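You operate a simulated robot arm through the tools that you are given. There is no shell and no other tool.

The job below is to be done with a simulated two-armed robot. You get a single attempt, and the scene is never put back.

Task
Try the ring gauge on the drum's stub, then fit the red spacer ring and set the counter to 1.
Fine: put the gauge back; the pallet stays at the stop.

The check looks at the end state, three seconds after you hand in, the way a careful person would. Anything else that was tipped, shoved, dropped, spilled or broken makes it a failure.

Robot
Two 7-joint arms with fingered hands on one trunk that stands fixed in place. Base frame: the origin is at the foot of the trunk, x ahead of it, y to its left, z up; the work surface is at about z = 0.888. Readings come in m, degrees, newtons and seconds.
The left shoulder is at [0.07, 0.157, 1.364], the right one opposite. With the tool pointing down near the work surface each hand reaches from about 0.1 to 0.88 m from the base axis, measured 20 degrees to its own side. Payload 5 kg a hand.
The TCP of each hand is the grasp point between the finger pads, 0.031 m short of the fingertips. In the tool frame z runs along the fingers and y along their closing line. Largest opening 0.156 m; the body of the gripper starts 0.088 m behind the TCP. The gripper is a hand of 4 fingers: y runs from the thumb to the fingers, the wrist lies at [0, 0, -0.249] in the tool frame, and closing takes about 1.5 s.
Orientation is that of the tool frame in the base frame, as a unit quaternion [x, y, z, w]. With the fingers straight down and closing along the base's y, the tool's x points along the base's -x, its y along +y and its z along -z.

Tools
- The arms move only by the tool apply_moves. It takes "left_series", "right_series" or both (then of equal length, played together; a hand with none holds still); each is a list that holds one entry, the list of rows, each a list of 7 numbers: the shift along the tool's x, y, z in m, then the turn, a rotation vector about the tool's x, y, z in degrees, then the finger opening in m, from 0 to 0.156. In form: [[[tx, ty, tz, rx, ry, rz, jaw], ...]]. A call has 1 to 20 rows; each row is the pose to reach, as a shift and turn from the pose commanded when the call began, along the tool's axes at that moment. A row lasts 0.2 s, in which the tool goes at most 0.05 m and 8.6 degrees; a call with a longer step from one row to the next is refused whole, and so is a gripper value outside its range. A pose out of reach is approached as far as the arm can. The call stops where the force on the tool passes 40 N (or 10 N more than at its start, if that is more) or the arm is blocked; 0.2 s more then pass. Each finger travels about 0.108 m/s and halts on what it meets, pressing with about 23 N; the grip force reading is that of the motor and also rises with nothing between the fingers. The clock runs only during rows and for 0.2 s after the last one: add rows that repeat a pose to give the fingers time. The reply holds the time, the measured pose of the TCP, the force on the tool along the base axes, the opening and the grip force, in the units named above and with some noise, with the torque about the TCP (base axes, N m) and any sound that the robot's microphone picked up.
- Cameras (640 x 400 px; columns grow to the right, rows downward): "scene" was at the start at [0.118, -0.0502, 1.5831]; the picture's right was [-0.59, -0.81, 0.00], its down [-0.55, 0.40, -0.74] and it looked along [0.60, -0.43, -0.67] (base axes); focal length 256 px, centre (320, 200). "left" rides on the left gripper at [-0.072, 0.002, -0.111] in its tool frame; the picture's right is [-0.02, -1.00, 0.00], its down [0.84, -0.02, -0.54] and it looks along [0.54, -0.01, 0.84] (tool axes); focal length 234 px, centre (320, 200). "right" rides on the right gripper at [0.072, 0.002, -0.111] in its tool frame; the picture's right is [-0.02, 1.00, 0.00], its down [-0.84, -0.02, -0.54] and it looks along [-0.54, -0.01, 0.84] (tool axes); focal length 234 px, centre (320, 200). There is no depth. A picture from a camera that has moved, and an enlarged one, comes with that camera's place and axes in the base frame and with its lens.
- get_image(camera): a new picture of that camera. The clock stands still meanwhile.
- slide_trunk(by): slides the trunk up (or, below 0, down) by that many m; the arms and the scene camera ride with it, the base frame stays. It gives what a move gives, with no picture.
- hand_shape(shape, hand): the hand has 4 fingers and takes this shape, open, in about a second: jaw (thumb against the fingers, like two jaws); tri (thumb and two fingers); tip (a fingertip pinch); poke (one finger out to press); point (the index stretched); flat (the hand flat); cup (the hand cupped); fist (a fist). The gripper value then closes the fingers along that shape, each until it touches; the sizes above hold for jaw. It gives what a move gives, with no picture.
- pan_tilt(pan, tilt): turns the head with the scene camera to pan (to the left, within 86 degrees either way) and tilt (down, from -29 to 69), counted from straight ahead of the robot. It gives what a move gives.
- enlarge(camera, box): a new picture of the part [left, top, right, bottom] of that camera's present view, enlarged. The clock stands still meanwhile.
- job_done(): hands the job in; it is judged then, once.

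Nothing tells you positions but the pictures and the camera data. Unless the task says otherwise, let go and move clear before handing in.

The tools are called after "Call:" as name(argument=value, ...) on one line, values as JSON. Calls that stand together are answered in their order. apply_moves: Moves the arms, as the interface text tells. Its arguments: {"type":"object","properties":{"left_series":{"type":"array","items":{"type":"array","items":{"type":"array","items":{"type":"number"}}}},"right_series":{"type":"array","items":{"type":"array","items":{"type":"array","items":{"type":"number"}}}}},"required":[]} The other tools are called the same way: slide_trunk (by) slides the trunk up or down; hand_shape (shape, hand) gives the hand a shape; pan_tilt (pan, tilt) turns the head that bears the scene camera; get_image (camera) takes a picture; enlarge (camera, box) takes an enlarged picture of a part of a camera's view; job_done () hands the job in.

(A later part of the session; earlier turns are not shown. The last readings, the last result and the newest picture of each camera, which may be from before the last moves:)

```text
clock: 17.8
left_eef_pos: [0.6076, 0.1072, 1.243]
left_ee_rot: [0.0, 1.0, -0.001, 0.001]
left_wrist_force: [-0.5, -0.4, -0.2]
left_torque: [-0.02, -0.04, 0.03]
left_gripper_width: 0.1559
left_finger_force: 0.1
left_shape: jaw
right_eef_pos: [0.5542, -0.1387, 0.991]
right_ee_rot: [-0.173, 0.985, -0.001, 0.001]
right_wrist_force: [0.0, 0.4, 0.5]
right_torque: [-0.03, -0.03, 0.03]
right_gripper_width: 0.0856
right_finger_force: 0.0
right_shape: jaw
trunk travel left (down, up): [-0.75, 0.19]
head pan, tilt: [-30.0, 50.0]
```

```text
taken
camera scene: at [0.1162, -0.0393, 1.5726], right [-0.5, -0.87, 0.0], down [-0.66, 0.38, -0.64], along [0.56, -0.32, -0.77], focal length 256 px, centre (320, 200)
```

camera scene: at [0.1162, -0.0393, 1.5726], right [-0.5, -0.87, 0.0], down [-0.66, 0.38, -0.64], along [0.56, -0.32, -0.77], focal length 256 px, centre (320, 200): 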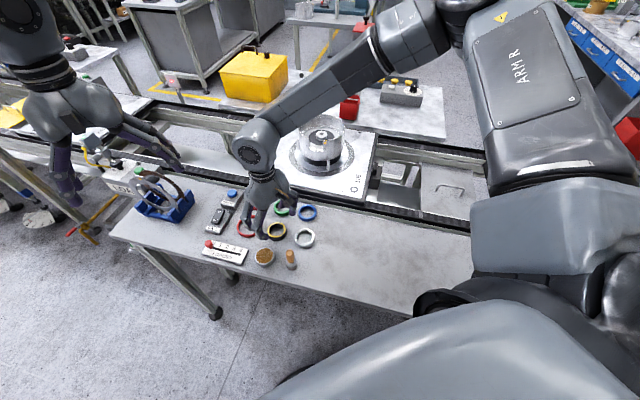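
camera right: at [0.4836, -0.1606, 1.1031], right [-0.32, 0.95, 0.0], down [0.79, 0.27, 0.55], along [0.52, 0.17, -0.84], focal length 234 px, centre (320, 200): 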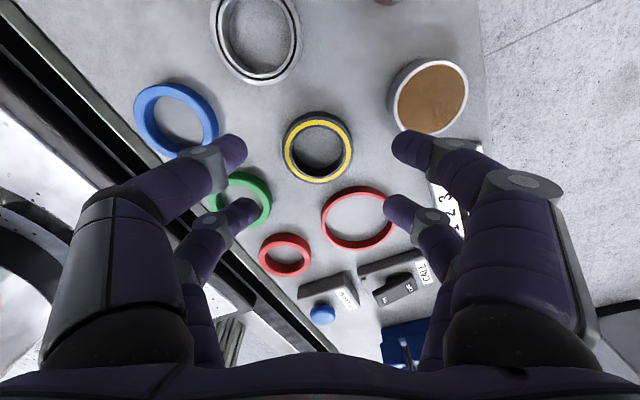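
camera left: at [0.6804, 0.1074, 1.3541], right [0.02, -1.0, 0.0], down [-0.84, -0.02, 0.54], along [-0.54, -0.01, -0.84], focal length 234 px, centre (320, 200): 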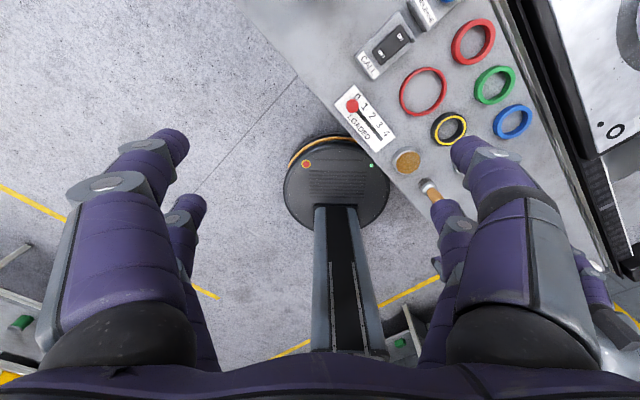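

Call:
enlarge(camera="right", box=[260, 100, 380, 200])

Call:
enlarge(camera="scene", box=[220, 180, 320, 260])

```text
4.00 times, centred on (320, 150) of right
camera zoom: at [0.4836, -0.1606, 1.1031], right [-0.32, 0.95, 0.0], down [0.79, 0.27, 0.55], along [0.52, 0.17, -0.84], focal length 937 px, centre (320, 400)
```

zoom: 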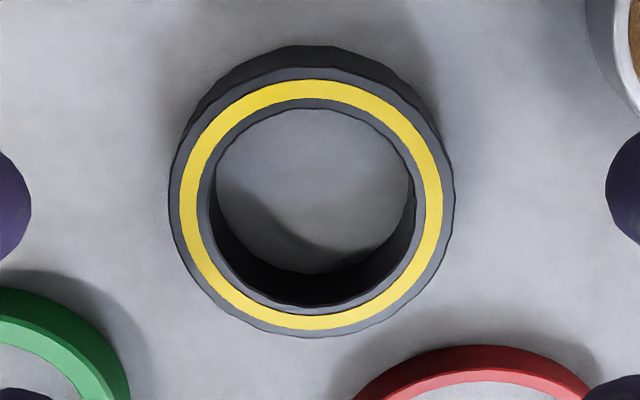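

```text
5.00 times, centred on (270, 220) of scene
camera zoom: at [0.1162, -0.0393, 1.5726], right [-0.5, -0.87, 0.0], down [-0.66, 0.38, -0.64], along [0.56, -0.32, -0.77], focal length 1278 px, centre (570, 100)
```

zoom: 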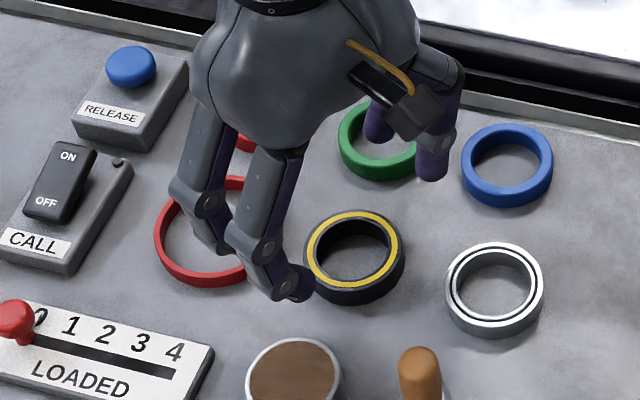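

The ring is about 5 mm ahead of the grasp centre. I'll correct that, lower until the fingertips are just above the table, and close.

Call:
apply_moves(right_series=[[[-0.0056, -0.0008, 0.02, 0, 0, 0, 0.085], [-0.0056, -0.0008, 0.045, 0, 0, 0, 0.085], [-0.0056, -0.0008, 0.06, 0, 0, 0, 0.085], [-0.0056, -0.0008, 0.067, 0, 0, 0, 0.085], [-0.0056, -0.0008, 0.067, 0, 0, 0, 0.085]]])

Call:
get_image(camera="right")

Call:
enlarge(camera="scene", box=[220, 180, 320, 260])

```text
clock: 19.0
left_eef_pos: [0.6081, 0.1045, 1.2413]
left_ee_rot: [0.0, 1.0, 0.0, 0.0]
left_wrist_force: [0.3, 1.1, 0.2]
left_torque: [-0.01, 0.03, 0.04]
left_gripper_width: 0.1561
left_finger_force: 0.0
left_shape: jaw
right_eef_pos: [0.5519, -0.148, 0.9399]
right_ee_rot: [-0.175, 0.985, 0.001, 0.001]
right_wrist_force: [0.6, -0.6, -0.2]
right_torque: [-0.06, 0.01, 0.0]
right_gripper_width: 0.0855
right_finger_force: 0.0
right_shape: jaw
right hand out of reach, approached as far as the arm can: row 2, 3, 4, 5
trunk travel left (down, up): [-0.75, 0.19]
head pan, tilt: [-30.0, 50.0]
```

```text
taken
camera right: at [0.4814, -0.1704, 1.0509], right [-0.32, 0.95, 0.0], down [0.79, 0.27, 0.55], along [0.52, 0.17, -0.84], focal length 234 px, centre (320, 200)
```

right: 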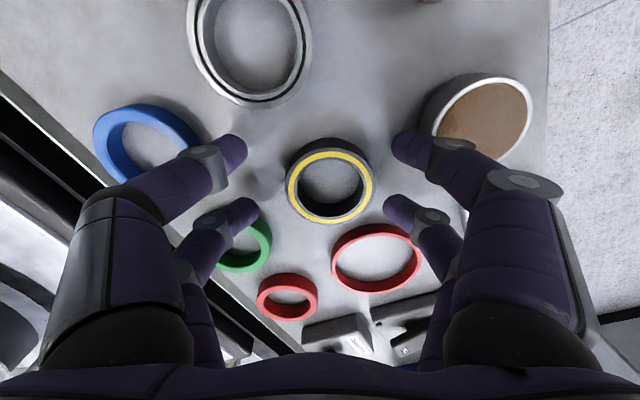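

```text
5.00 times, centred on (270, 220) of scene
camera zoom: at [0.1171, -0.0396, 1.5725], right [-0.5, -0.87, 0.0], down [-0.66, 0.38, -0.64], along [0.56, -0.32, -0.77], focal length 1278 px, centre (570, 100)
```

zoom: 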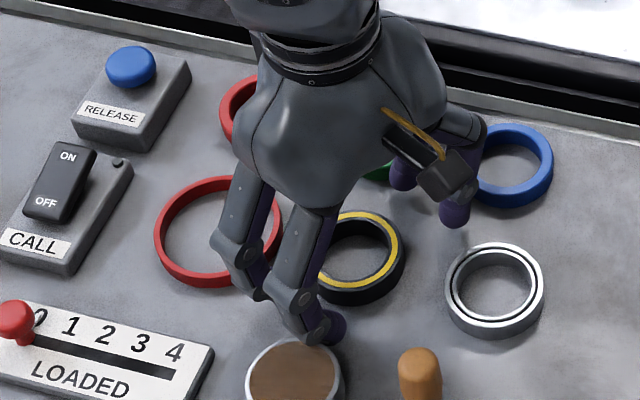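

The arm ran out of reach at z = 0.94 with this yaw and drifted sideways without touching anything. I'll back straight up, then lower the trunk so the arm has better geometry.

Call:
apply_moves(right_series=[[[0, 0, -0.04, 0, 0, 0, 0.085], [0, 0, -0.085, 0, 0, 0, 0.085], [0, 0, -0.13, 0, 0, 0, 0.085], [0, 0, -0.175, 0, 0, 0, 0.085], [0, 0, -0.21, 0, 0, 0, 0.085]]])

Call:
slide_trunk(by=-0.12)

```text
clock: 20.2
left_eef_pos: [0.608, 0.1048, 1.243]
left_ee_rot: [0.001, 1.0, 0.0, 0.001]
left_wrist_force: [0.0, 0.1, -0.7]
left_torque: [0.0, -0.04, 0.0]
left_gripper_width: 0.1561
left_finger_force: 0.1
left_shape: jaw
right_eef_pos: [0.552, -0.1493, 1.1481]
right_ee_rot: [-0.173, 0.985, 0.0, 0.0]
right_wrist_force: [-0.6, 0.8, 0.6]
right_torque: [-0.03, 0.03, -0.01]
right_gripper_width: 0.0856
right_finger_force: 0.0
right_shape: jaw
trunk travel left (down, up): [-0.75, 0.19]
head pan, tilt: [-30.0, 50.0]
```

```text
clock: 21.7
left_eef_pos: [0.6079, 0.1035, 1.1223]
left_ee_rot: [0.001, 1.0, 0.0, -0.001]
left_wrist_force: [0.2, -0.3, -0.7]
left_torque: [0.0, -0.03, 0.03]
left_gripper_width: 0.1557
left_finger_force: 0.1
left_shape: jaw
right_eef_pos: [0.5536, -0.1482, 1.0285]
right_ee_rot: [-0.174, 0.985, 0.0, 0.001]
right_wrist_force: [0.3, 0.5, 0.9]
right_torque: [0.0, 0.01, 0.01]
right_gripper_width: 0.0856
right_finger_force: 0.0
right_shape: jaw
trunk travel left (down, up): [-0.63, 0.31]
head pan, tilt: [-30.0, 50.0]
```

Call:
apply_moves(right_series=[[[-0.0101, 0.008, 0.0, 0, 0, 0, 0.085], [-0.0101, 0.008, 0.02, 0, 0, 0, 0.085], [-0.0101, 0.008, 0.04, 0, 0, 0, 0.085], [-0.0101, 0.008, 0.055, 0, 0, 0, 0.085], [-0.0101, 0.008, 0.055, 0, 0, 0, 0.085]]])

Call:
enlarge(camera="right", box=[220, 100, 420, 225])

```text
clock: 22.9
left_eef_pos: [0.6077, 0.1046, 1.1231]
left_ee_rot: [0.0, 1.0, 0.0, 0.0]
left_wrist_force: [-0.2, -0.1, 0.2]
left_torque: [0.0, -0.01, 0.0]
left_gripper_width: 0.1557
left_finger_force: 0.2
left_shape: jaw
right_eef_pos: [0.5595, -0.1368, 0.9733]
right_ee_rot: [-0.173, 0.985, 0.0, 0.0]
right_wrist_force: [-0.6, -0.4, -0.8]
right_torque: [-0.01, -0.02, -0.03]
right_gripper_width: 0.0856
right_finger_force: 0.0
right_shape: jaw
trunk travel left (down, up): [-0.63, 0.31]
head pan, tilt: [-30.0, 50.0]
```

```text
3.20 times, centred on (320, 162) of right
camera zoom: at [0.4881, -0.1591, 1.0851], right [-0.32, 0.95, 0.0], down [0.79, 0.27, 0.54], along [0.52, 0.17, -0.84], focal length 749 px, centre (320, 320)
```

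zoom: 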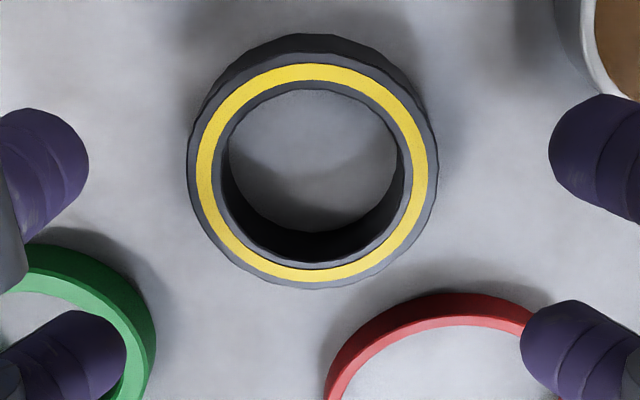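

Now well aligned. I'll make a final small correction, lower and grip.

Call:
apply_moves(right_series=[[[-0.0015, -0.0015, 0.02, 0, 0, 0, 0.085], [-0.0015, -0.0015, 0.04, 0, 0, 0, 0.085], [-0.0015, -0.0015, 0.05, 0, 0, 0, 0.085], [-0.0015, -0.0015, 0.05, 0, 0, 0, 0.085]]])

Call:
get_image(camera="right")

Call:
get_image(camera="scene")

```text
clock: 23.9
left_eef_pos: [0.6072, 0.1047, 1.1234]
left_ee_rot: [0.0, 1.0, 0.001, 0.001]
left_wrist_force: [0.4, -0.3, -0.7]
left_torque: [-0.01, 0.01, 0.03]
left_gripper_width: 0.1555
left_finger_force: 0.2
left_shape: jaw
right_eef_pos: [0.5668, -0.1357, 0.9324]
right_ee_rot: [-0.172, 0.985, 0.002, 0.007]
right_wrist_force: [-5.1, -2.6, 28.2]
right_torque: [0.15, 0.58, 0.12]
right_gripper_width: 0.0836
right_finger_force: 0.0
right_shape: jaw
trunk travel left (down, up): [-0.63, 0.31]
head pan, tilt: [-30.0, 50.0]
stopped in row 4 (right hand): the force on the tool passed its limit at 47 N (the readings are from after the stop); the commanded pose is now the measured one
```

```text
taken
camera right: at [0.4937, -0.1581, 1.0424], right [-0.32, 0.95, 0.0], down [0.79, 0.26, 0.56], along [0.53, 0.18, -0.83], focal length 234 px, centre (320, 200)
```

right: 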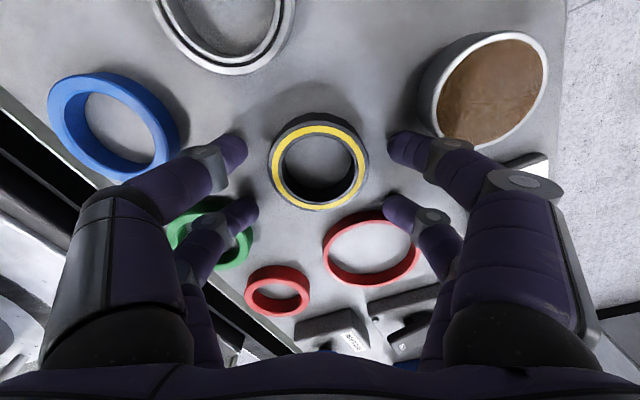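

```text
taken
camera scene: at [0.1154, -0.0397, 1.4528], right [-0.5, -0.87, 0.0], down [-0.66, 0.38, -0.64], along [0.56, -0.32, -0.77], focal length 256 px, centre (320, 200)
```

scene: 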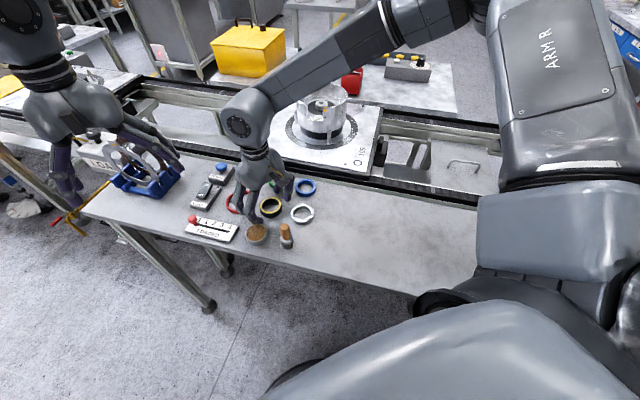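

A force stop: with the 0.085 opening, the outer digits touched the green ring and the tin. I'll lift straight up, check that nothing moved, then retry with a narrower opening.

Call:
apply_moves(right_series=[[[0, 0, -0.015, 0, 0, 0, 0.085], [0, 0, -0.03, 0, 0, 0, 0.085], [0, 0, -0.06, 0, 0, 0, 0.085]]])

Call:
get_image(camera="right")

Call:
enlarge(camera="scene", box=[180, 150, 330, 250])

```text
clock: 24.7
left_eef_pos: [0.6079, 0.1056, 1.1238]
left_ee_rot: [0.0, 1.0, 0.0, 0.001]
left_wrist_force: [-0.9, -0.4, -0.7]
left_torque: [-0.05, 0.0, -0.04]
left_gripper_width: 0.1557
left_finger_force: 0.0
left_shape: jaw
right_eef_pos: [0.5645, -0.1365, 0.9894]
right_ee_rot: [-0.172, 0.985, 0.001, 0.005]
right_wrist_force: [-0.1, 0.1, 0.1]
right_torque: [0.01, -0.01, 0.01]
right_gripper_width: 0.0849
right_finger_force: 0.0
right_shape: jaw
trunk travel left (down, up): [-0.63, 0.31]
head pan, tilt: [-30.0, 50.0]
```

```text
taken
camera right: at [0.4924, -0.1592, 1.0997], right [-0.32, 0.95, 0.0], down [0.79, 0.26, 0.55], along [0.53, 0.18, -0.83], focal length 234 px, centre (320, 200)
```

right: 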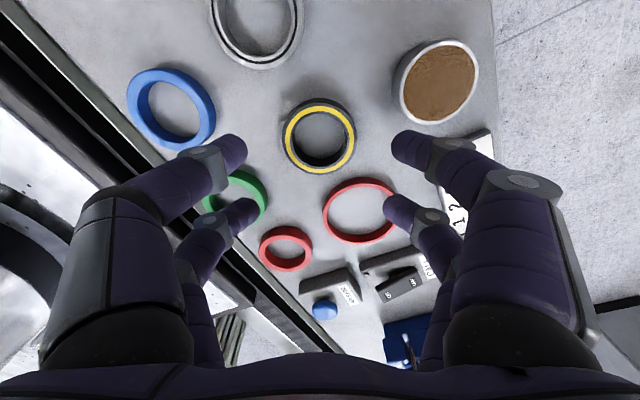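

```text
4.00 times, centred on (255, 200) of scene
camera zoom: at [0.1162, -0.0394, 1.4524], right [-0.5, -0.87, 0.0], down [-0.66, 0.38, -0.64], along [0.56, -0.32, -0.77], focal length 1023 px, centre (580, 200)
```

zoom: 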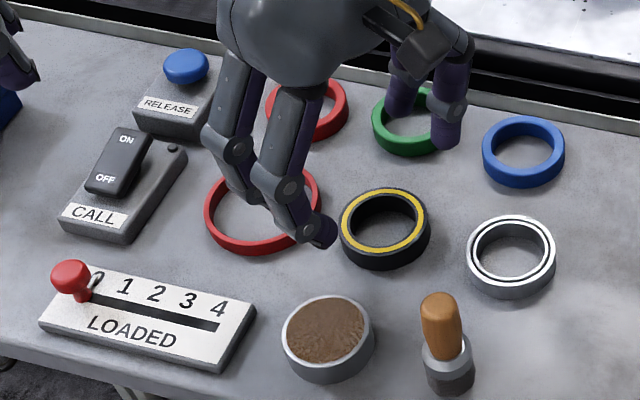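

The green ring may have been nudged slightly. I'll raise the hand and measure from the same kind of view as before.

Call:
apply_moves(right_series=[[[0, 0, -0.045, 0, 0, 0, 0.12], [0.03, 0, -0.075, 0, 0, 0, 0.156], [0.07, 0, -0.1, 0, 0, 0, 0.156], [0.1, 0, -0.12, 0, 0, 0, 0.156], [0.13, 0, -0.12, 0, 0, 0, 0.156]]])

Call:
enlarge(camera="right", box=[200, 75, 440, 325])

Call:
enlarge(camera="scene", box=[200, 150, 340, 250])

```text
clock: 25.9
left_eef_pos: [0.6055, 0.105, 1.1241]
left_ee_rot: [0.0, 1.0, 0.0, 0.001]
left_wrist_force: [-0.4, 0.2, 0.2]
left_torque: [0.01, 0.0, -0.02]
left_gripper_width: 0.1559
left_finger_force: 0.1
left_shape: jaw
right_eef_pos: [0.4407, -0.183, 1.1054]
right_ee_rot: [-0.173, 0.985, 0.002, 0.006]
right_wrist_force: [-0.1, -0.3, -0.3]
right_torque: [0.0, 0.01, -0.04]
right_gripper_width: 0.156
right_finger_force: 0.0
right_shape: jaw
trunk travel left (down, up): [-0.63, 0.31]
head pan, tilt: [-30.0, 50.0]
```

```text
1.60 times, centred on (320, 200) of right
camera zoom: at [0.3691, -0.205, 1.2164], right [-0.32, 0.95, 0.0], down [0.79, 0.26, 0.56], along [0.53, 0.18, -0.83], focal length 375 px, centre (320, 200)
```

zoom: 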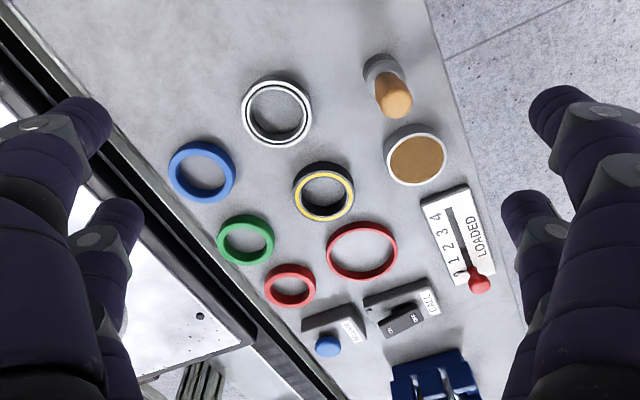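

```text
4.00 times, centred on (270, 200) of scene
camera zoom: at [0.1155, -0.0403, 1.4526], right [-0.5, -0.87, 0.0], down [-0.66, 0.38, -0.64], along [0.56, -0.32, -0.77], focal length 1023 px, centre (520, 200)
```

zoom: 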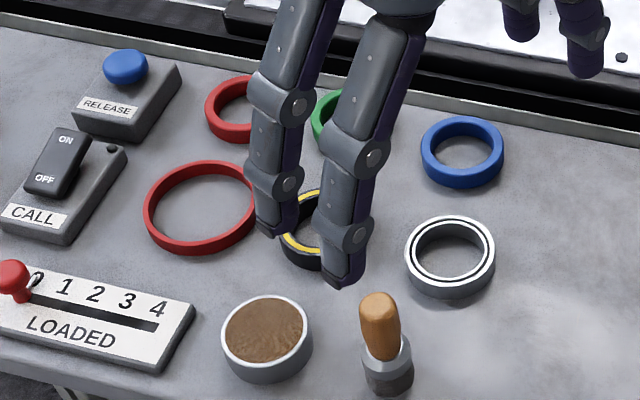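

The green ring shifted about 11 mm and the tin hasn't measurably moved. I'll put the green ring back after the gauge, since the extra gap helps for now. I'm returning over the gauge with the hand levelled and a 0.072 opening.

Call:
apply_moves(right_series=[[[-0.04, 0.0, 0.0, 0.34, 0.71, 0, 0.12], [-0.08, 0.0013, 0.02, 0.34, 0.71, 0, 0.09], [-0.115, 0.0013, 0.05, 0.34, 0.71, 0, 0.072], [-0.1289, 0.0013, 0.09, 0.34, 0.71, 0, 0.072], [-0.1289, 0.0013, 0.12, 0.34, 0.71, 0, 0.072], [-0.1289, 0.0013, 0.12, 0.34, 0.71, 0, 0.072]]])

Call:
enlarge(camera="right", box=[220, 100, 420, 225])

```text
clock: 27.3
left_eef_pos: [0.6085, 0.1056, 1.1232]
left_ee_rot: [0.0, 1.0, 0.0, 0.001]
left_wrist_force: [-0.1, 0.2, -0.5]
left_torque: [-0.05, -0.02, 0.01]
left_gripper_width: 0.1556
left_finger_force: 0.0
left_shape: jaw
right_eef_pos: [0.566, -0.135, 0.9891]
right_ee_rot: [-0.172, 0.985, -0.003, 0.001]
right_wrist_force: [-0.3, 0.2, 0.5]
right_torque: [0.0, 0.02, -0.03]
right_gripper_width: 0.0727
right_finger_force: 0.1
right_shape: jaw
trunk travel left (down, up): [-0.63, 0.31]
head pan, tilt: [-30.0, 50.0]
```

```text
3.20 times, centred on (320, 162) of right
camera zoom: at [0.4958, -0.1566, 1.1009], right [-0.32, 0.95, -0.01], down [0.79, 0.27, 0.54], along [0.52, 0.17, -0.84], focal length 749 px, centre (320, 320)
```

zoom: 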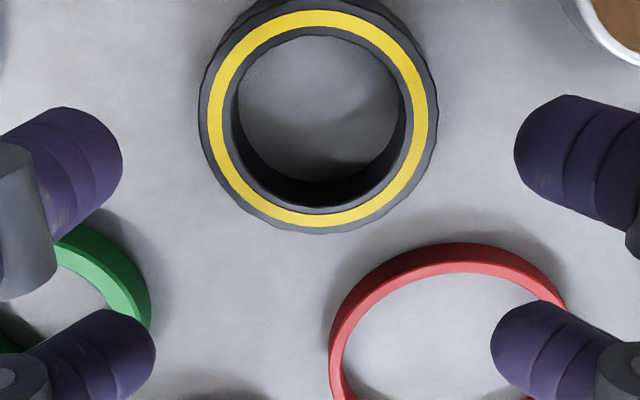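

Call:
apply_moves(right_series=[[[0.0072, 0.0, 0.015, 0, 0, 0, 0.072], [0.0072, 0.0, 0.03, 0, 0, 0, 0.072], [0.0072, 0.0, 0.045, 0, 0, 0, 0.072], [0.0072, 0.0, 0.045, 0, 0, 0, 0.072]]])

Call:
enlarge(camera="right", box=[200, 100, 440, 250])

Call:
enlarge(camera="scene", box=[220, 160, 320, 235])

```text
clock: 28.3
left_eef_pos: [0.6085, 0.1053, 1.1233]
left_ee_rot: [0.0, 1.0, 0.0, 0.001]
left_wrist_force: [-0.4, 0.6, 0.0]
left_torque: [0.01, -0.03, 0.02]
left_gripper_width: 0.1558
left_finger_force: 0.1
left_shape: jaw
right_eef_pos: [0.5582, -0.1376, 0.9428]
right_ee_rot: [-0.171, 0.985, -0.003, -0.001]
right_wrist_force: [-0.6, 0.0, 0.7]
right_torque: [0.02, 0.03, -0.01]
right_gripper_width: 0.0726
right_finger_force: 0.0
right_shape: jaw
trunk travel left (down, up): [-0.63, 0.31]
head pan, tilt: [-30.0, 50.0]
```

```text
2.67 times, centred on (320, 175) of right
camera zoom: at [0.4867, -0.1588, 1.0545], right [-0.32, 0.95, -0.01], down [0.8, 0.27, 0.54], along [0.52, 0.17, -0.84], focal length 624 px, centre (320, 267)
```

zoom: 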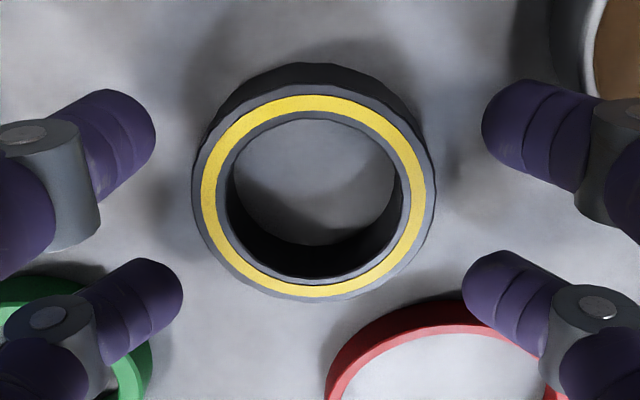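

```text
5.33 times, centred on (270, 198) of scene
camera zoom: at [0.1168, -0.0396, 1.4525], right [-0.5, -0.87, 0.0], down [-0.66, 0.38, -0.64], along [0.56, -0.32, -0.77], focal length 1364 px, centre (587, 213)
```

zoom: 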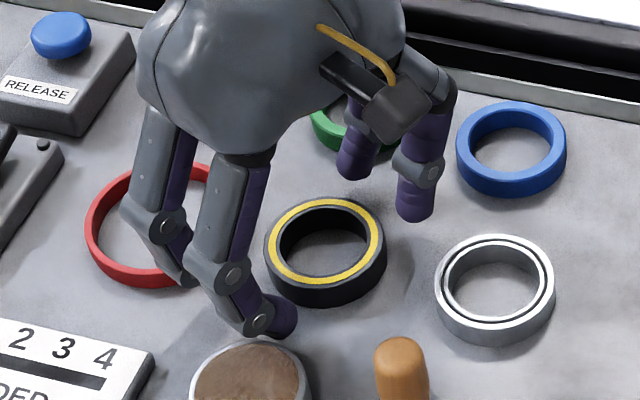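

Call:
apply_moves(right_series=[[[-0.003, -0.0015, 0.0, 0, 0, 0, 0.072], [-0.003, -0.0015, 0.012, 0, 0, 0, 0.072], [-0.003, -0.0015, 0.02, 0, 0, 0, 0.072], [-0.003, -0.0015, 0.02, 0, 0, 0, 0.072]]])

Call:
enlarge(camera="right", box=[200, 100, 440, 250])

```text
clock: 29.2
left_eef_pos: [0.6074, 0.1039, 1.124]
left_ee_rot: [0.001, 1.0, 0.0, 0.001]
left_wrist_force: [0.9, -0.7, -1.0]
left_torque: [0.02, 0.04, 0.02]
left_gripper_width: 0.1559
left_finger_force: 0.0
left_shape: jaw
right_eef_pos: [0.5637, -0.1357, 0.9315]
right_ee_rot: [-0.171, 0.985, 0.0, 0.007]
right_wrist_force: [-7.3, -0.9, 30.8]
right_torque: [0.33, 0.68, 0.05]
right_gripper_width: 0.0719
right_finger_force: 0.0
right_shape: jaw
trunk travel left (down, up): [-0.63, 0.31]
head pan, tilt: [-30.0, 50.0]
stopped in row 4 (right hand): the force on the tool passed its limit at 42 N (the readings are from after the stop); the commanded pose is now the measured one
```

```text
2.67 times, centred on (320, 175) of right
camera zoom: at [0.4915, -0.1582, 1.0425], right [-0.31, 0.95, 0.0], down [0.79, 0.26, 0.56], along [0.53, 0.17, -0.83], focal length 624 px, centre (320, 267)
```

zoom: 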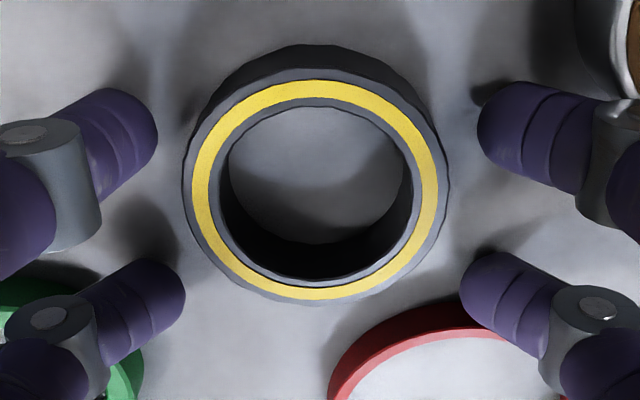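

The stop force points to the fingertips touching the table itself, since they sit clear of every object in the picture. I'll lift 3 mm, level out and look again before gripping.

Call:
apply_moves(right_series=[[[0, -0.001, -0.003, -0.14, 0.79, -0.3, 0.072], [0, -0.001, -0.003, -0.14, 0.79, -0.3, 0.072]]])

Call:
get_image(camera="right")

Call:
enlarge(camera="right", box=[200, 100, 440, 250])

Call:
enlarge(camera="scene", box=[220, 160, 320, 235])

Call:
enlarge(camera="left", box=[400, 20, 560, 160])

```text
clock: 29.8
left_eef_pos: [0.6074, 0.1058, 1.1239]
left_ee_rot: [0.0, 1.0, 0.0, 0.001]
left_wrist_force: [0.3, -0.5, -0.6]
left_torque: [-0.03, -0.01, -0.01]
left_gripper_width: 0.156
left_finger_force: 0.0
left_shape: jaw
right_eef_pos: [0.5651, -0.1373, 0.9314]
right_ee_rot: [-0.174, 0.985, -0.001, 0.001]
right_wrist_force: [2.9, 3.7, 21.9]
right_torque: [0.69, -0.02, -0.18]
right_gripper_width: 0.0723
right_finger_force: 0.0
right_shape: jaw
trunk travel left (down, up): [-0.63, 0.31]
head pan, tilt: [-30.0, 50.0]
```

```text
taken
camera right: at [0.4944, -0.1595, 1.0437], right [-0.32, 0.95, 0.0], down [0.79, 0.27, 0.55], along [0.52, 0.17, -0.84], focal length 234 px, centre (320, 200)
```

right: 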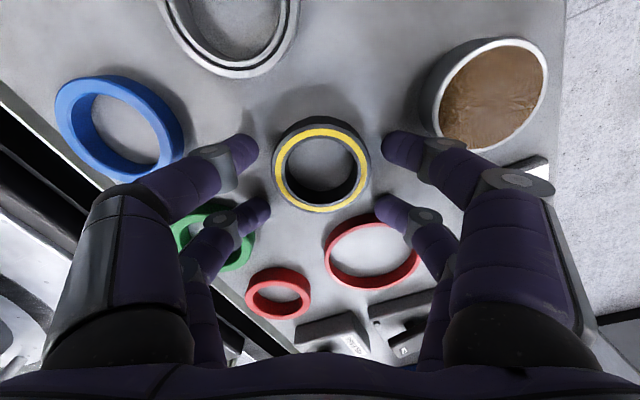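

```text
2.67 times, centred on (320, 175) of right
camera zoom: at [0.4944, -0.1595, 1.0437], right [-0.32, 0.95, 0.0], down [0.79, 0.27, 0.55], along [0.52, 0.17, -0.84], focal length 624 px, centre (320, 267)
```

zoom: 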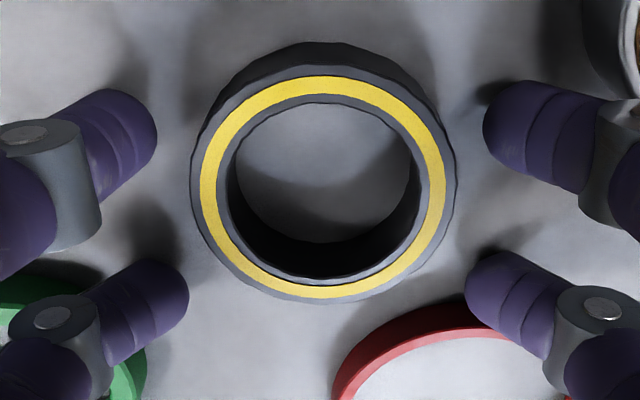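

```text
5.33 times, centred on (270, 198) of scene
camera zoom: at [0.1155, -0.0388, 1.4526], right [-0.5, -0.87, 0.0], down [-0.66, 0.38, -0.64], along [0.56, -0.32, -0.77], focal length 1364 px, centre (587, 213)
```

zoom: 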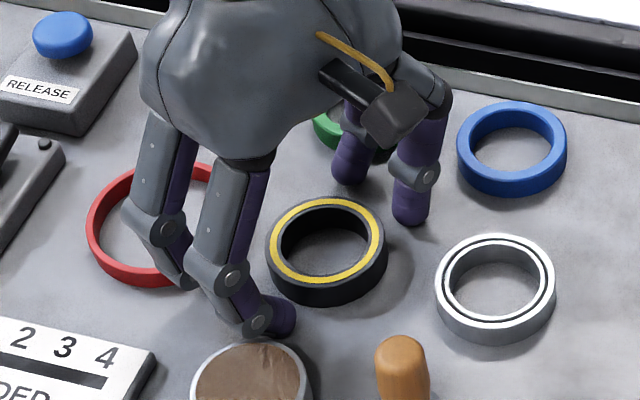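

```text
2.86 times, centred on (480, 90) of left
camera zoom: at [0.6787, 0.1083, 1.2353], right [0.02, -1.0, 0.0], down [-0.84, -0.02, 0.54], along [-0.54, -0.01, -0.84], focal length 669 px, centre (-137, 514)
```

zoom: 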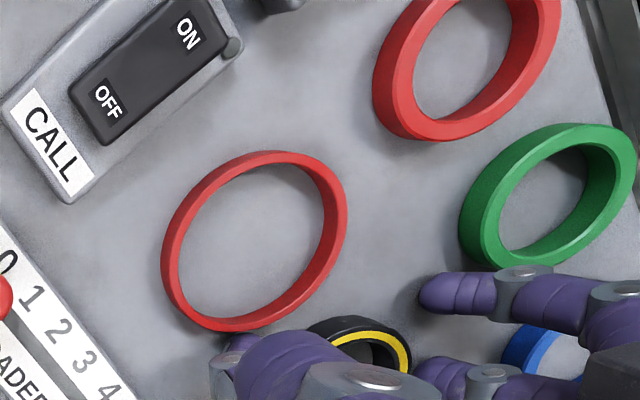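

The readings now suggest the curled finger knuckles, which stick out wider than the tips, are resting on the tin and green ring. I'll lift off, check the tin, and change the yaw so the knuckles fall in the gaps.

Call:
apply_moves(right_series=[[[0, 0, -0.015, 0, 0, 0, 0.072], [0, 0, -0.04, 0, 0, 0, 0.072], [0, 0, -0.075, 0, 0, 3.5, 0.072], [0, 0, -0.11, 0, 0, 7, 0.072], [0, 0, -0.12, 0, 0, 11, 0.072], [0, 0, -0.12, 0, 0, 11, 0.072]]])

Call:
get_image(camera="right")

Call:
enlarge(camera="scene", box=[200, 150, 340, 250])

```text
clock: 31.2
left_eef_pos: [0.6076, 0.1053, 1.1227]
left_ee_rot: [0.0, 1.0, -0.001, 0.0]
left_wrist_force: [-0.1, 0.0, 0.3]
left_torque: [0.01, -0.03, 0.01]
left_gripper_width: 0.1561
left_finger_force: 0.0
left_shape: jaw
right_eef_pos: [0.5649, -0.1398, 1.0517]
right_ee_rot: [-0.078, 0.997, -0.001, -0.002]
right_wrist_force: [-0.5, -0.4, -0.4]
right_torque: [0.01, 0.01, 0.01]
right_gripper_width: 0.072
right_finger_force: 0.2
right_shape: jaw
trunk travel left (down, up): [-0.63, 0.31]
head pan, tilt: [-30.0, 50.0]
```

```text
taken
camera right: at [0.4912, -0.1481, 1.1633], right [-0.13, 0.99, 0.0], down [0.83, 0.11, 0.54], along [0.54, 0.07, -0.84], focal length 234 px, centre (320, 200)
```

right: 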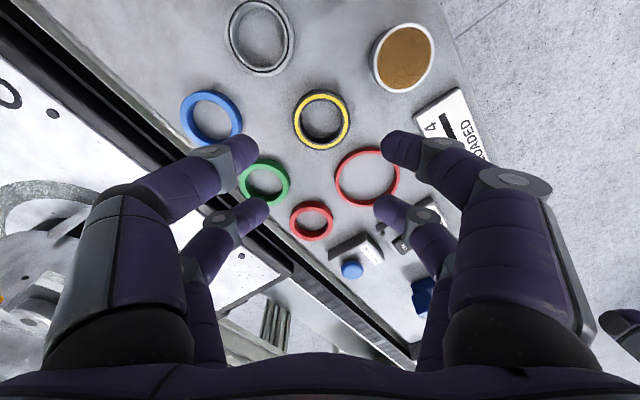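

```text
4.00 times, centred on (270, 200) of scene
camera zoom: at [0.1174, -0.0398, 1.4524], right [-0.5, -0.87, 0.0], down [-0.66, 0.38, -0.64], along [0.56, -0.32, -0.77], focal length 1023 px, centre (520, 200)
```

zoom: 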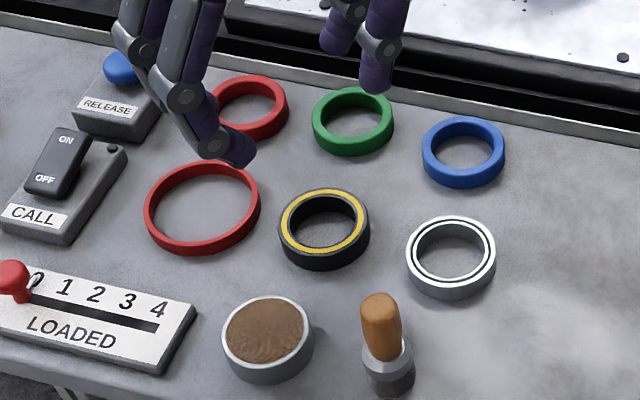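

Call:
enlarge(camera="right", box=[260, 70, 380, 170])

```text
4.00 times, centred on (320, 120) of right
camera zoom: at [0.4912, -0.1481, 1.1633], right [-0.13, 0.99, 0.0], down [0.83, 0.11, 0.54], along [0.54, 0.07, -0.84], focal length 937 px, centre (320, 520)
```

zoom: 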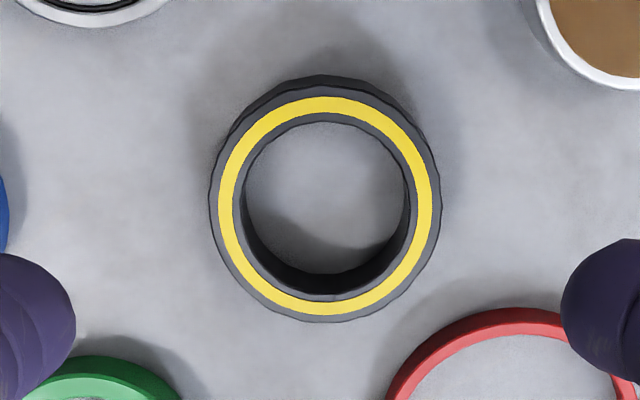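

Call:
apply_moves(right_series=[[[0.005, 0.002, 0.03, 0, 0, 0, 0.071], [0.005, 0.002, 0.06, 0, 0, 0, 0.071], [0.005, 0.002, 0.085, 0, 0, 0, 0.071], [0.005, 0.002, 0.105, 0, 0, 0, 0.071], [0.005, 0.002, 0.105, 0, 0, 0, 0.071]]])

Call:
enlarge(camera="right", box=[180, 85, 460, 260])

Call:
enlarge(camera="scene", box=[200, 150, 340, 250])

```text
clock: 32.4
left_eef_pos: [0.607, 0.1048, 1.124]
left_ee_rot: [0.0, 1.0, -0.001, 0.001]
left_wrist_force: [-0.9, 0.4, -0.5]
left_torque: [0.0, 0.0, 0.04]
left_gripper_width: 0.156
left_finger_force: 0.0
left_shape: jaw
right_eef_pos: [0.5581, -0.1363, 0.9452]
right_ee_rot: [-0.078, 0.997, -0.001, -0.002]
right_wrist_force: [0.0, 0.0, 0.2]
right_torque: [0.02, 0.04, 0.01]
right_gripper_width: 0.0713
right_finger_force: 0.0
right_shape: jaw
trunk travel left (down, up): [-0.63, 0.31]
head pan, tilt: [-30.0, 50.0]
```

```text
2.29 times, centred on (320, 172) of right
camera zoom: at [0.4853, -0.1443, 1.0575], right [-0.13, 0.99, 0.0], down [0.83, 0.11, 0.54], along [0.54, 0.07, -0.84], focal length 535 px, centre (320, 263)
```

zoom: 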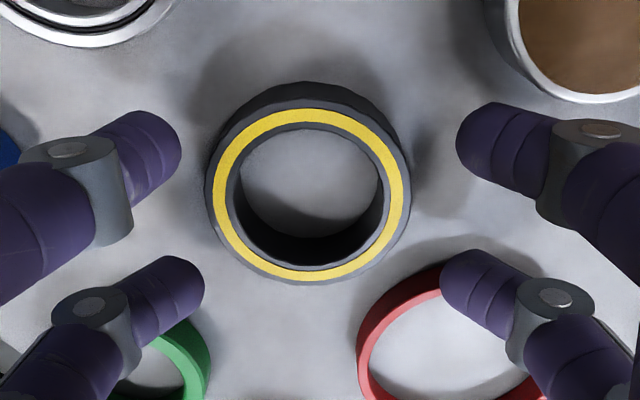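

```text
4.00 times, centred on (270, 200) of scene
camera zoom: at [0.1167, -0.0396, 1.4525], right [-0.5, -0.87, 0.0], down [-0.66, 0.38, -0.64], along [0.56, -0.32, -0.77], focal length 1023 px, centre (520, 200)
```

zoom: 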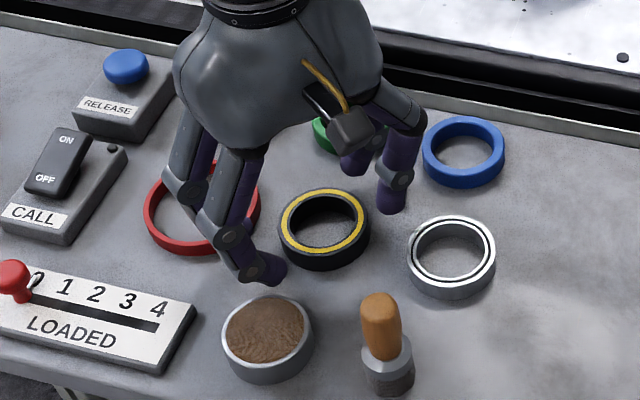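

The gap between the tin and the big red ring is too narrow for this hand when it closes along y. Closing roughly along x fits better, so I'll rise and turn about -104°, checking that the arm can hold that pose.

Call:
apply_moves(right_series=[[[0, 0, -0.045, 0, 0, 0, 0.071], [0, 0, -0.09, 0, 0, 0, 0.071], [0, 0, -0.13, 0, 0, 0, 0.071], [0, 0, -0.15, 0, 0, 8, 0.071], [0, 0, -0.15, 0, 0, 16, 0.071], [0, 0, -0.15, 0, 0, 24, 0.071], [0, 0, -0.15, 0, 0, 32, 0.071], [0, 0, -0.15, 0, 0, 40, 0.071], [0, 0, -0.15, 0, 0, 48, 0.071], [0, 0, -0.15, 0, 0, 56, 0.071], [0, 0, -0.15, 0, 0, 64, 0.071], [0, 0, -0.15, 0, 0, 72, 0.071], [0, 0, -0.15, 0, 0, 80, 0.071], [0, 0, -0.15, 0, 0, 88, 0.071], [0, 0, -0.15, 0, 0, 96, 0.071], [0, 0, -0.15, 0, 0, 104, 0.071], [0, 0, -0.15, 0, 0, 104, 0.071]]])

Call:
get_image(camera="right")

Call:
get_image(camera="scene")

```text
clock: 36.0
left_eef_pos: [0.6074, 0.105, 1.1227]
left_ee_rot: [-0.001, 1.0, 0.0, 0.001]
left_wrist_force: [-1.1, 0.4, 0.4]
left_torque: [0.0, 0.02, -0.01]
left_gripper_width: 0.1561
left_finger_force: 0.1
left_shape: jaw
right_eef_pos: [0.5651, -0.3337, 1.0651]
right_ee_rot: [0.679, 0.731, 0.054, -0.045]
right_wrist_force: [-0.2, 0.1, 0.6]
right_torque: [-0.05, 0.01, -0.01]
right_gripper_width: 0.0712
right_finger_force: 0.0
right_shape: jaw
right hand out of reach, approached as far as the arm can: row 10, 11, 12, 13, 14, 15, 16, 17
trunk travel left (down, up): [-0.63, 0.31]
head pan, tilt: [-30.0, 50.0]
```

```text
taken
camera right: at [0.5585, -0.2774, 1.1854], right [1.0, 0.05, 0.01], down [0.04, -0.91, 0.42], along [0.03, -0.42, -0.91], focal length 234 px, centre (320, 200)
```

right: 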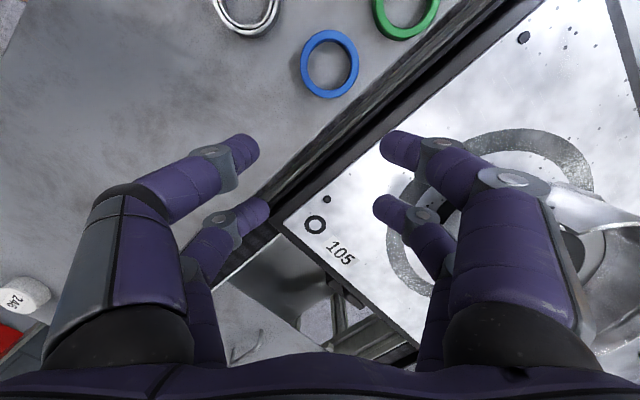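

```text
taken
camera scene: at [0.1171, -0.039, 1.4525], right [-0.5, -0.87, 0.0], down [-0.66, 0.38, -0.64], along [0.56, -0.32, -0.77], focal length 256 px, centre (320, 200)
```

scene: 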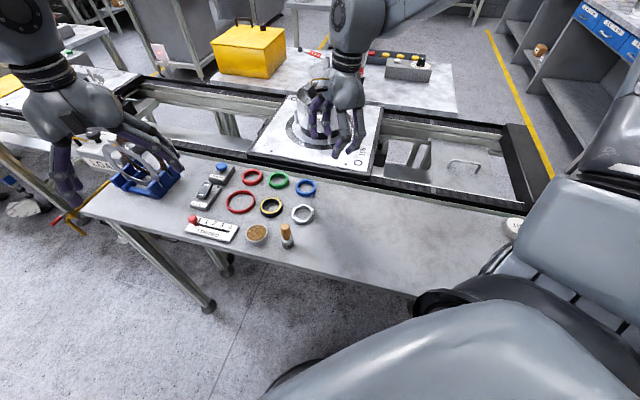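

The arm couldn't hold that yaw and drifted toward the drum side, but it touched nothing. From now on I'll stay within a yaw of about ±40°. I'm going up, turning back to a comfortable yaw and taking a proper look at the drum, because its clearance matters for the grasp.

Call:
apply_moves(right_series=[[[0, 0, -0.02, 0.69, -1.19, -7.6, 0.071], [0, 0, -0.05, 1.39, -2.38, -15.2, 0.071], [0, 0, -0.08, 2.08, -3.57, -22.8, 0.071], [0, 0, -0.11, 2.77, -4.77, -30.4, 0.071], [0, 0, -0.13, 3.47, -5.96, -38.1, 0.071], [0, 0, -0.13, 4.16, -7.15, -45.7, 0.071], [0, 0, -0.13, 4.16, -7.15, -45.7, 0.071]]])

```text
clock: 37.6
left_eef_pos: [0.6071, 0.1042, 1.1239]
left_ee_rot: [-0.001, 1.0, 0.0, 0.0]
left_wrist_force: [-0.6, -0.5, -1.2]
left_torque: [-0.01, 0.0, 0.01]
left_gripper_width: 0.1559
left_finger_force: 0.0
left_shape: jaw
right_eef_pos: [0.5598, -0.359, 1.1922]
right_ee_rot: [0.341, 0.94, 0.0, 0.0]
right_wrist_force: [-0.3, -0.1, 0.1]
right_torque: [0.04, -0.02, -0.03]
right_gripper_width: 0.0713
right_finger_force: 0.0
right_shape: jaw
trunk travel left (down, up): [-0.63, 0.31]
head pan, tilt: [-30.0, 50.0]
```

Call:
apply_moves(right_series=[[[-0.033, 0.03, 0, 0, 0, 0, 0.071], [-0.066, 0.06, 0, 0, 0, 0, 0.071], [-0.099, 0.092, 0, 0, 0, 0, 0.071], [-0.099, 0.092, 0, 0, 0, 0, 0.071]]])

Call:
get_image(camera="right")

Call:
enlarge(camera="right", box=[240, 100, 400, 300])

Call:
enlarge(camera="scene", box=[280, 70, 370, 150])

```text
clock: 38.6
left_eef_pos: [0.6066, 0.1051, 1.1246]
left_ee_rot: [0.0, 1.0, 0.0, 0.001]
left_wrist_force: [-0.1, -0.2, 0.7]
left_torque: [0.04, -0.03, 0.01]
left_gripper_width: 0.1558
left_finger_force: 0.1
left_shape: jaw
right_eef_pos: [0.6942, -0.3533, 1.193]
right_ee_rot: [0.342, 0.94, 0.0, 0.0]
right_wrist_force: [-1.0, 0.2, 1.1]
right_torque: [-0.01, 0.01, 0.02]
right_gripper_width: 0.071
right_finger_force: 0.1
right_shape: jaw
trunk travel left (down, up): [-0.63, 0.31]
head pan, tilt: [-30.0, 50.0]
```

```text
taken
camera right: at [0.6378, -0.304, 1.3052], right [0.66, 0.75, 0.0], down [0.63, -0.55, 0.54], along [0.41, -0.36, -0.84], focal length 234 px, centre (320, 200)
```

right: 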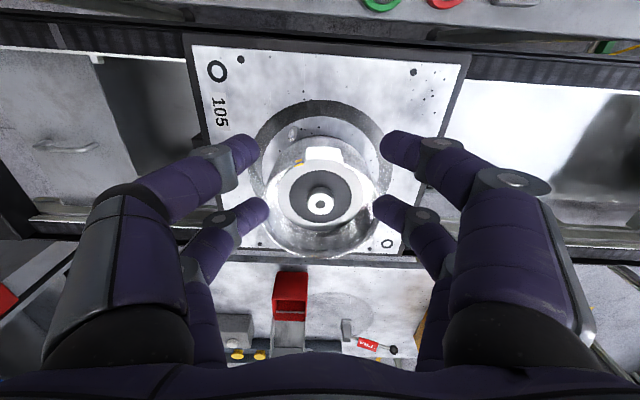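

```text
2.00 times, centred on (320, 200) of right
camera zoom: at [0.6378, -0.304, 1.3052], right [0.66, 0.75, 0.0], down [0.63, -0.55, 0.54], along [0.41, -0.36, -0.84], focal length 468 px, centre (320, 200)
```

zoom: 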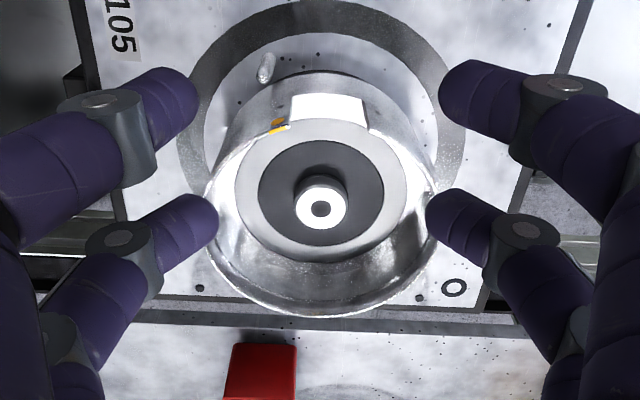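

```text
5.00 times, centred on (325, 110) of scene
camera zoom: at [0.116, -0.0398, 1.4525], right [-0.5, -0.87, 0.0], down [-0.66, 0.38, -0.64], along [0.56, -0.32, -0.77], focal length 1278 px, centre (295, 650)
```

zoom: 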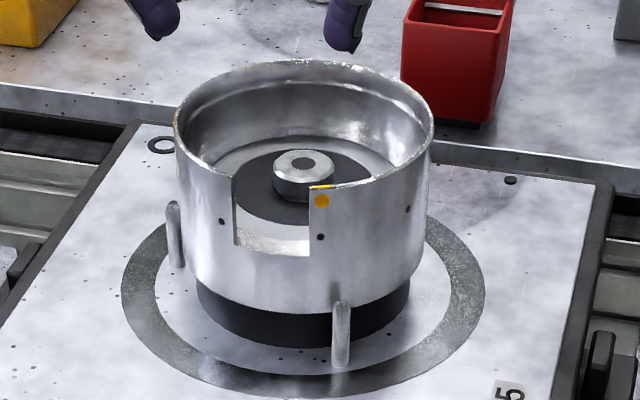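

Call:
enlarge(camera="right", box=[258, 140, 388, 265])

Call:
enlarge(camera="scene", box=[300, 78, 350, 118])

```text
3.20 times, centred on (323, 202) of right
camera zoom: at [0.6378, -0.304, 1.3052], right [0.66, 0.75, 0.0], down [0.63, -0.55, 0.54], along [0.41, -0.36, -0.84], focal length 749 px, centre (310, 192)
```

zoom: 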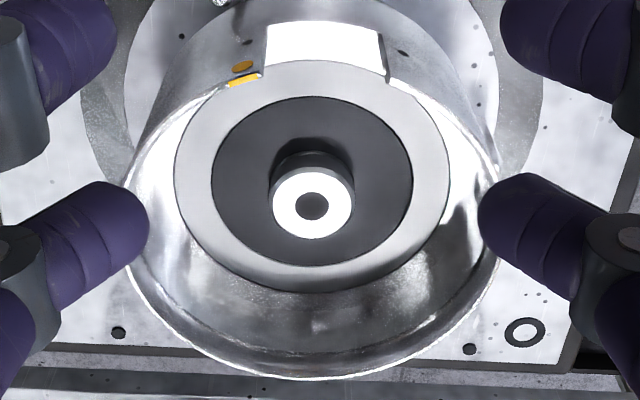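

```text
10.00 times, centred on (325, 98) of scene
camera zoom: at [0.116, -0.0398, 1.4525], right [-0.5, -0.87, 0.0], down [-0.66, 0.38, -0.64], along [0.56, -0.32, -0.77], focal length 2557 px, centre (270, 1220)
```

zoom: 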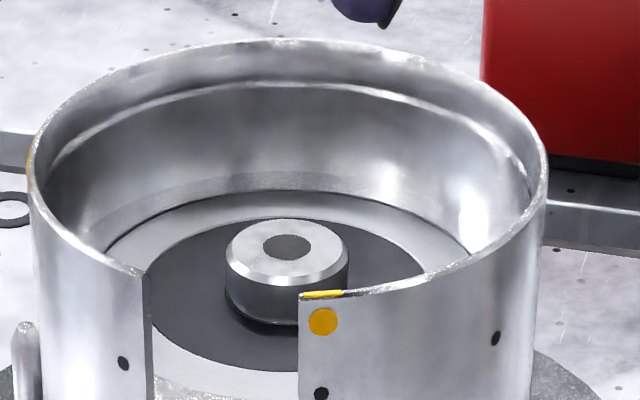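

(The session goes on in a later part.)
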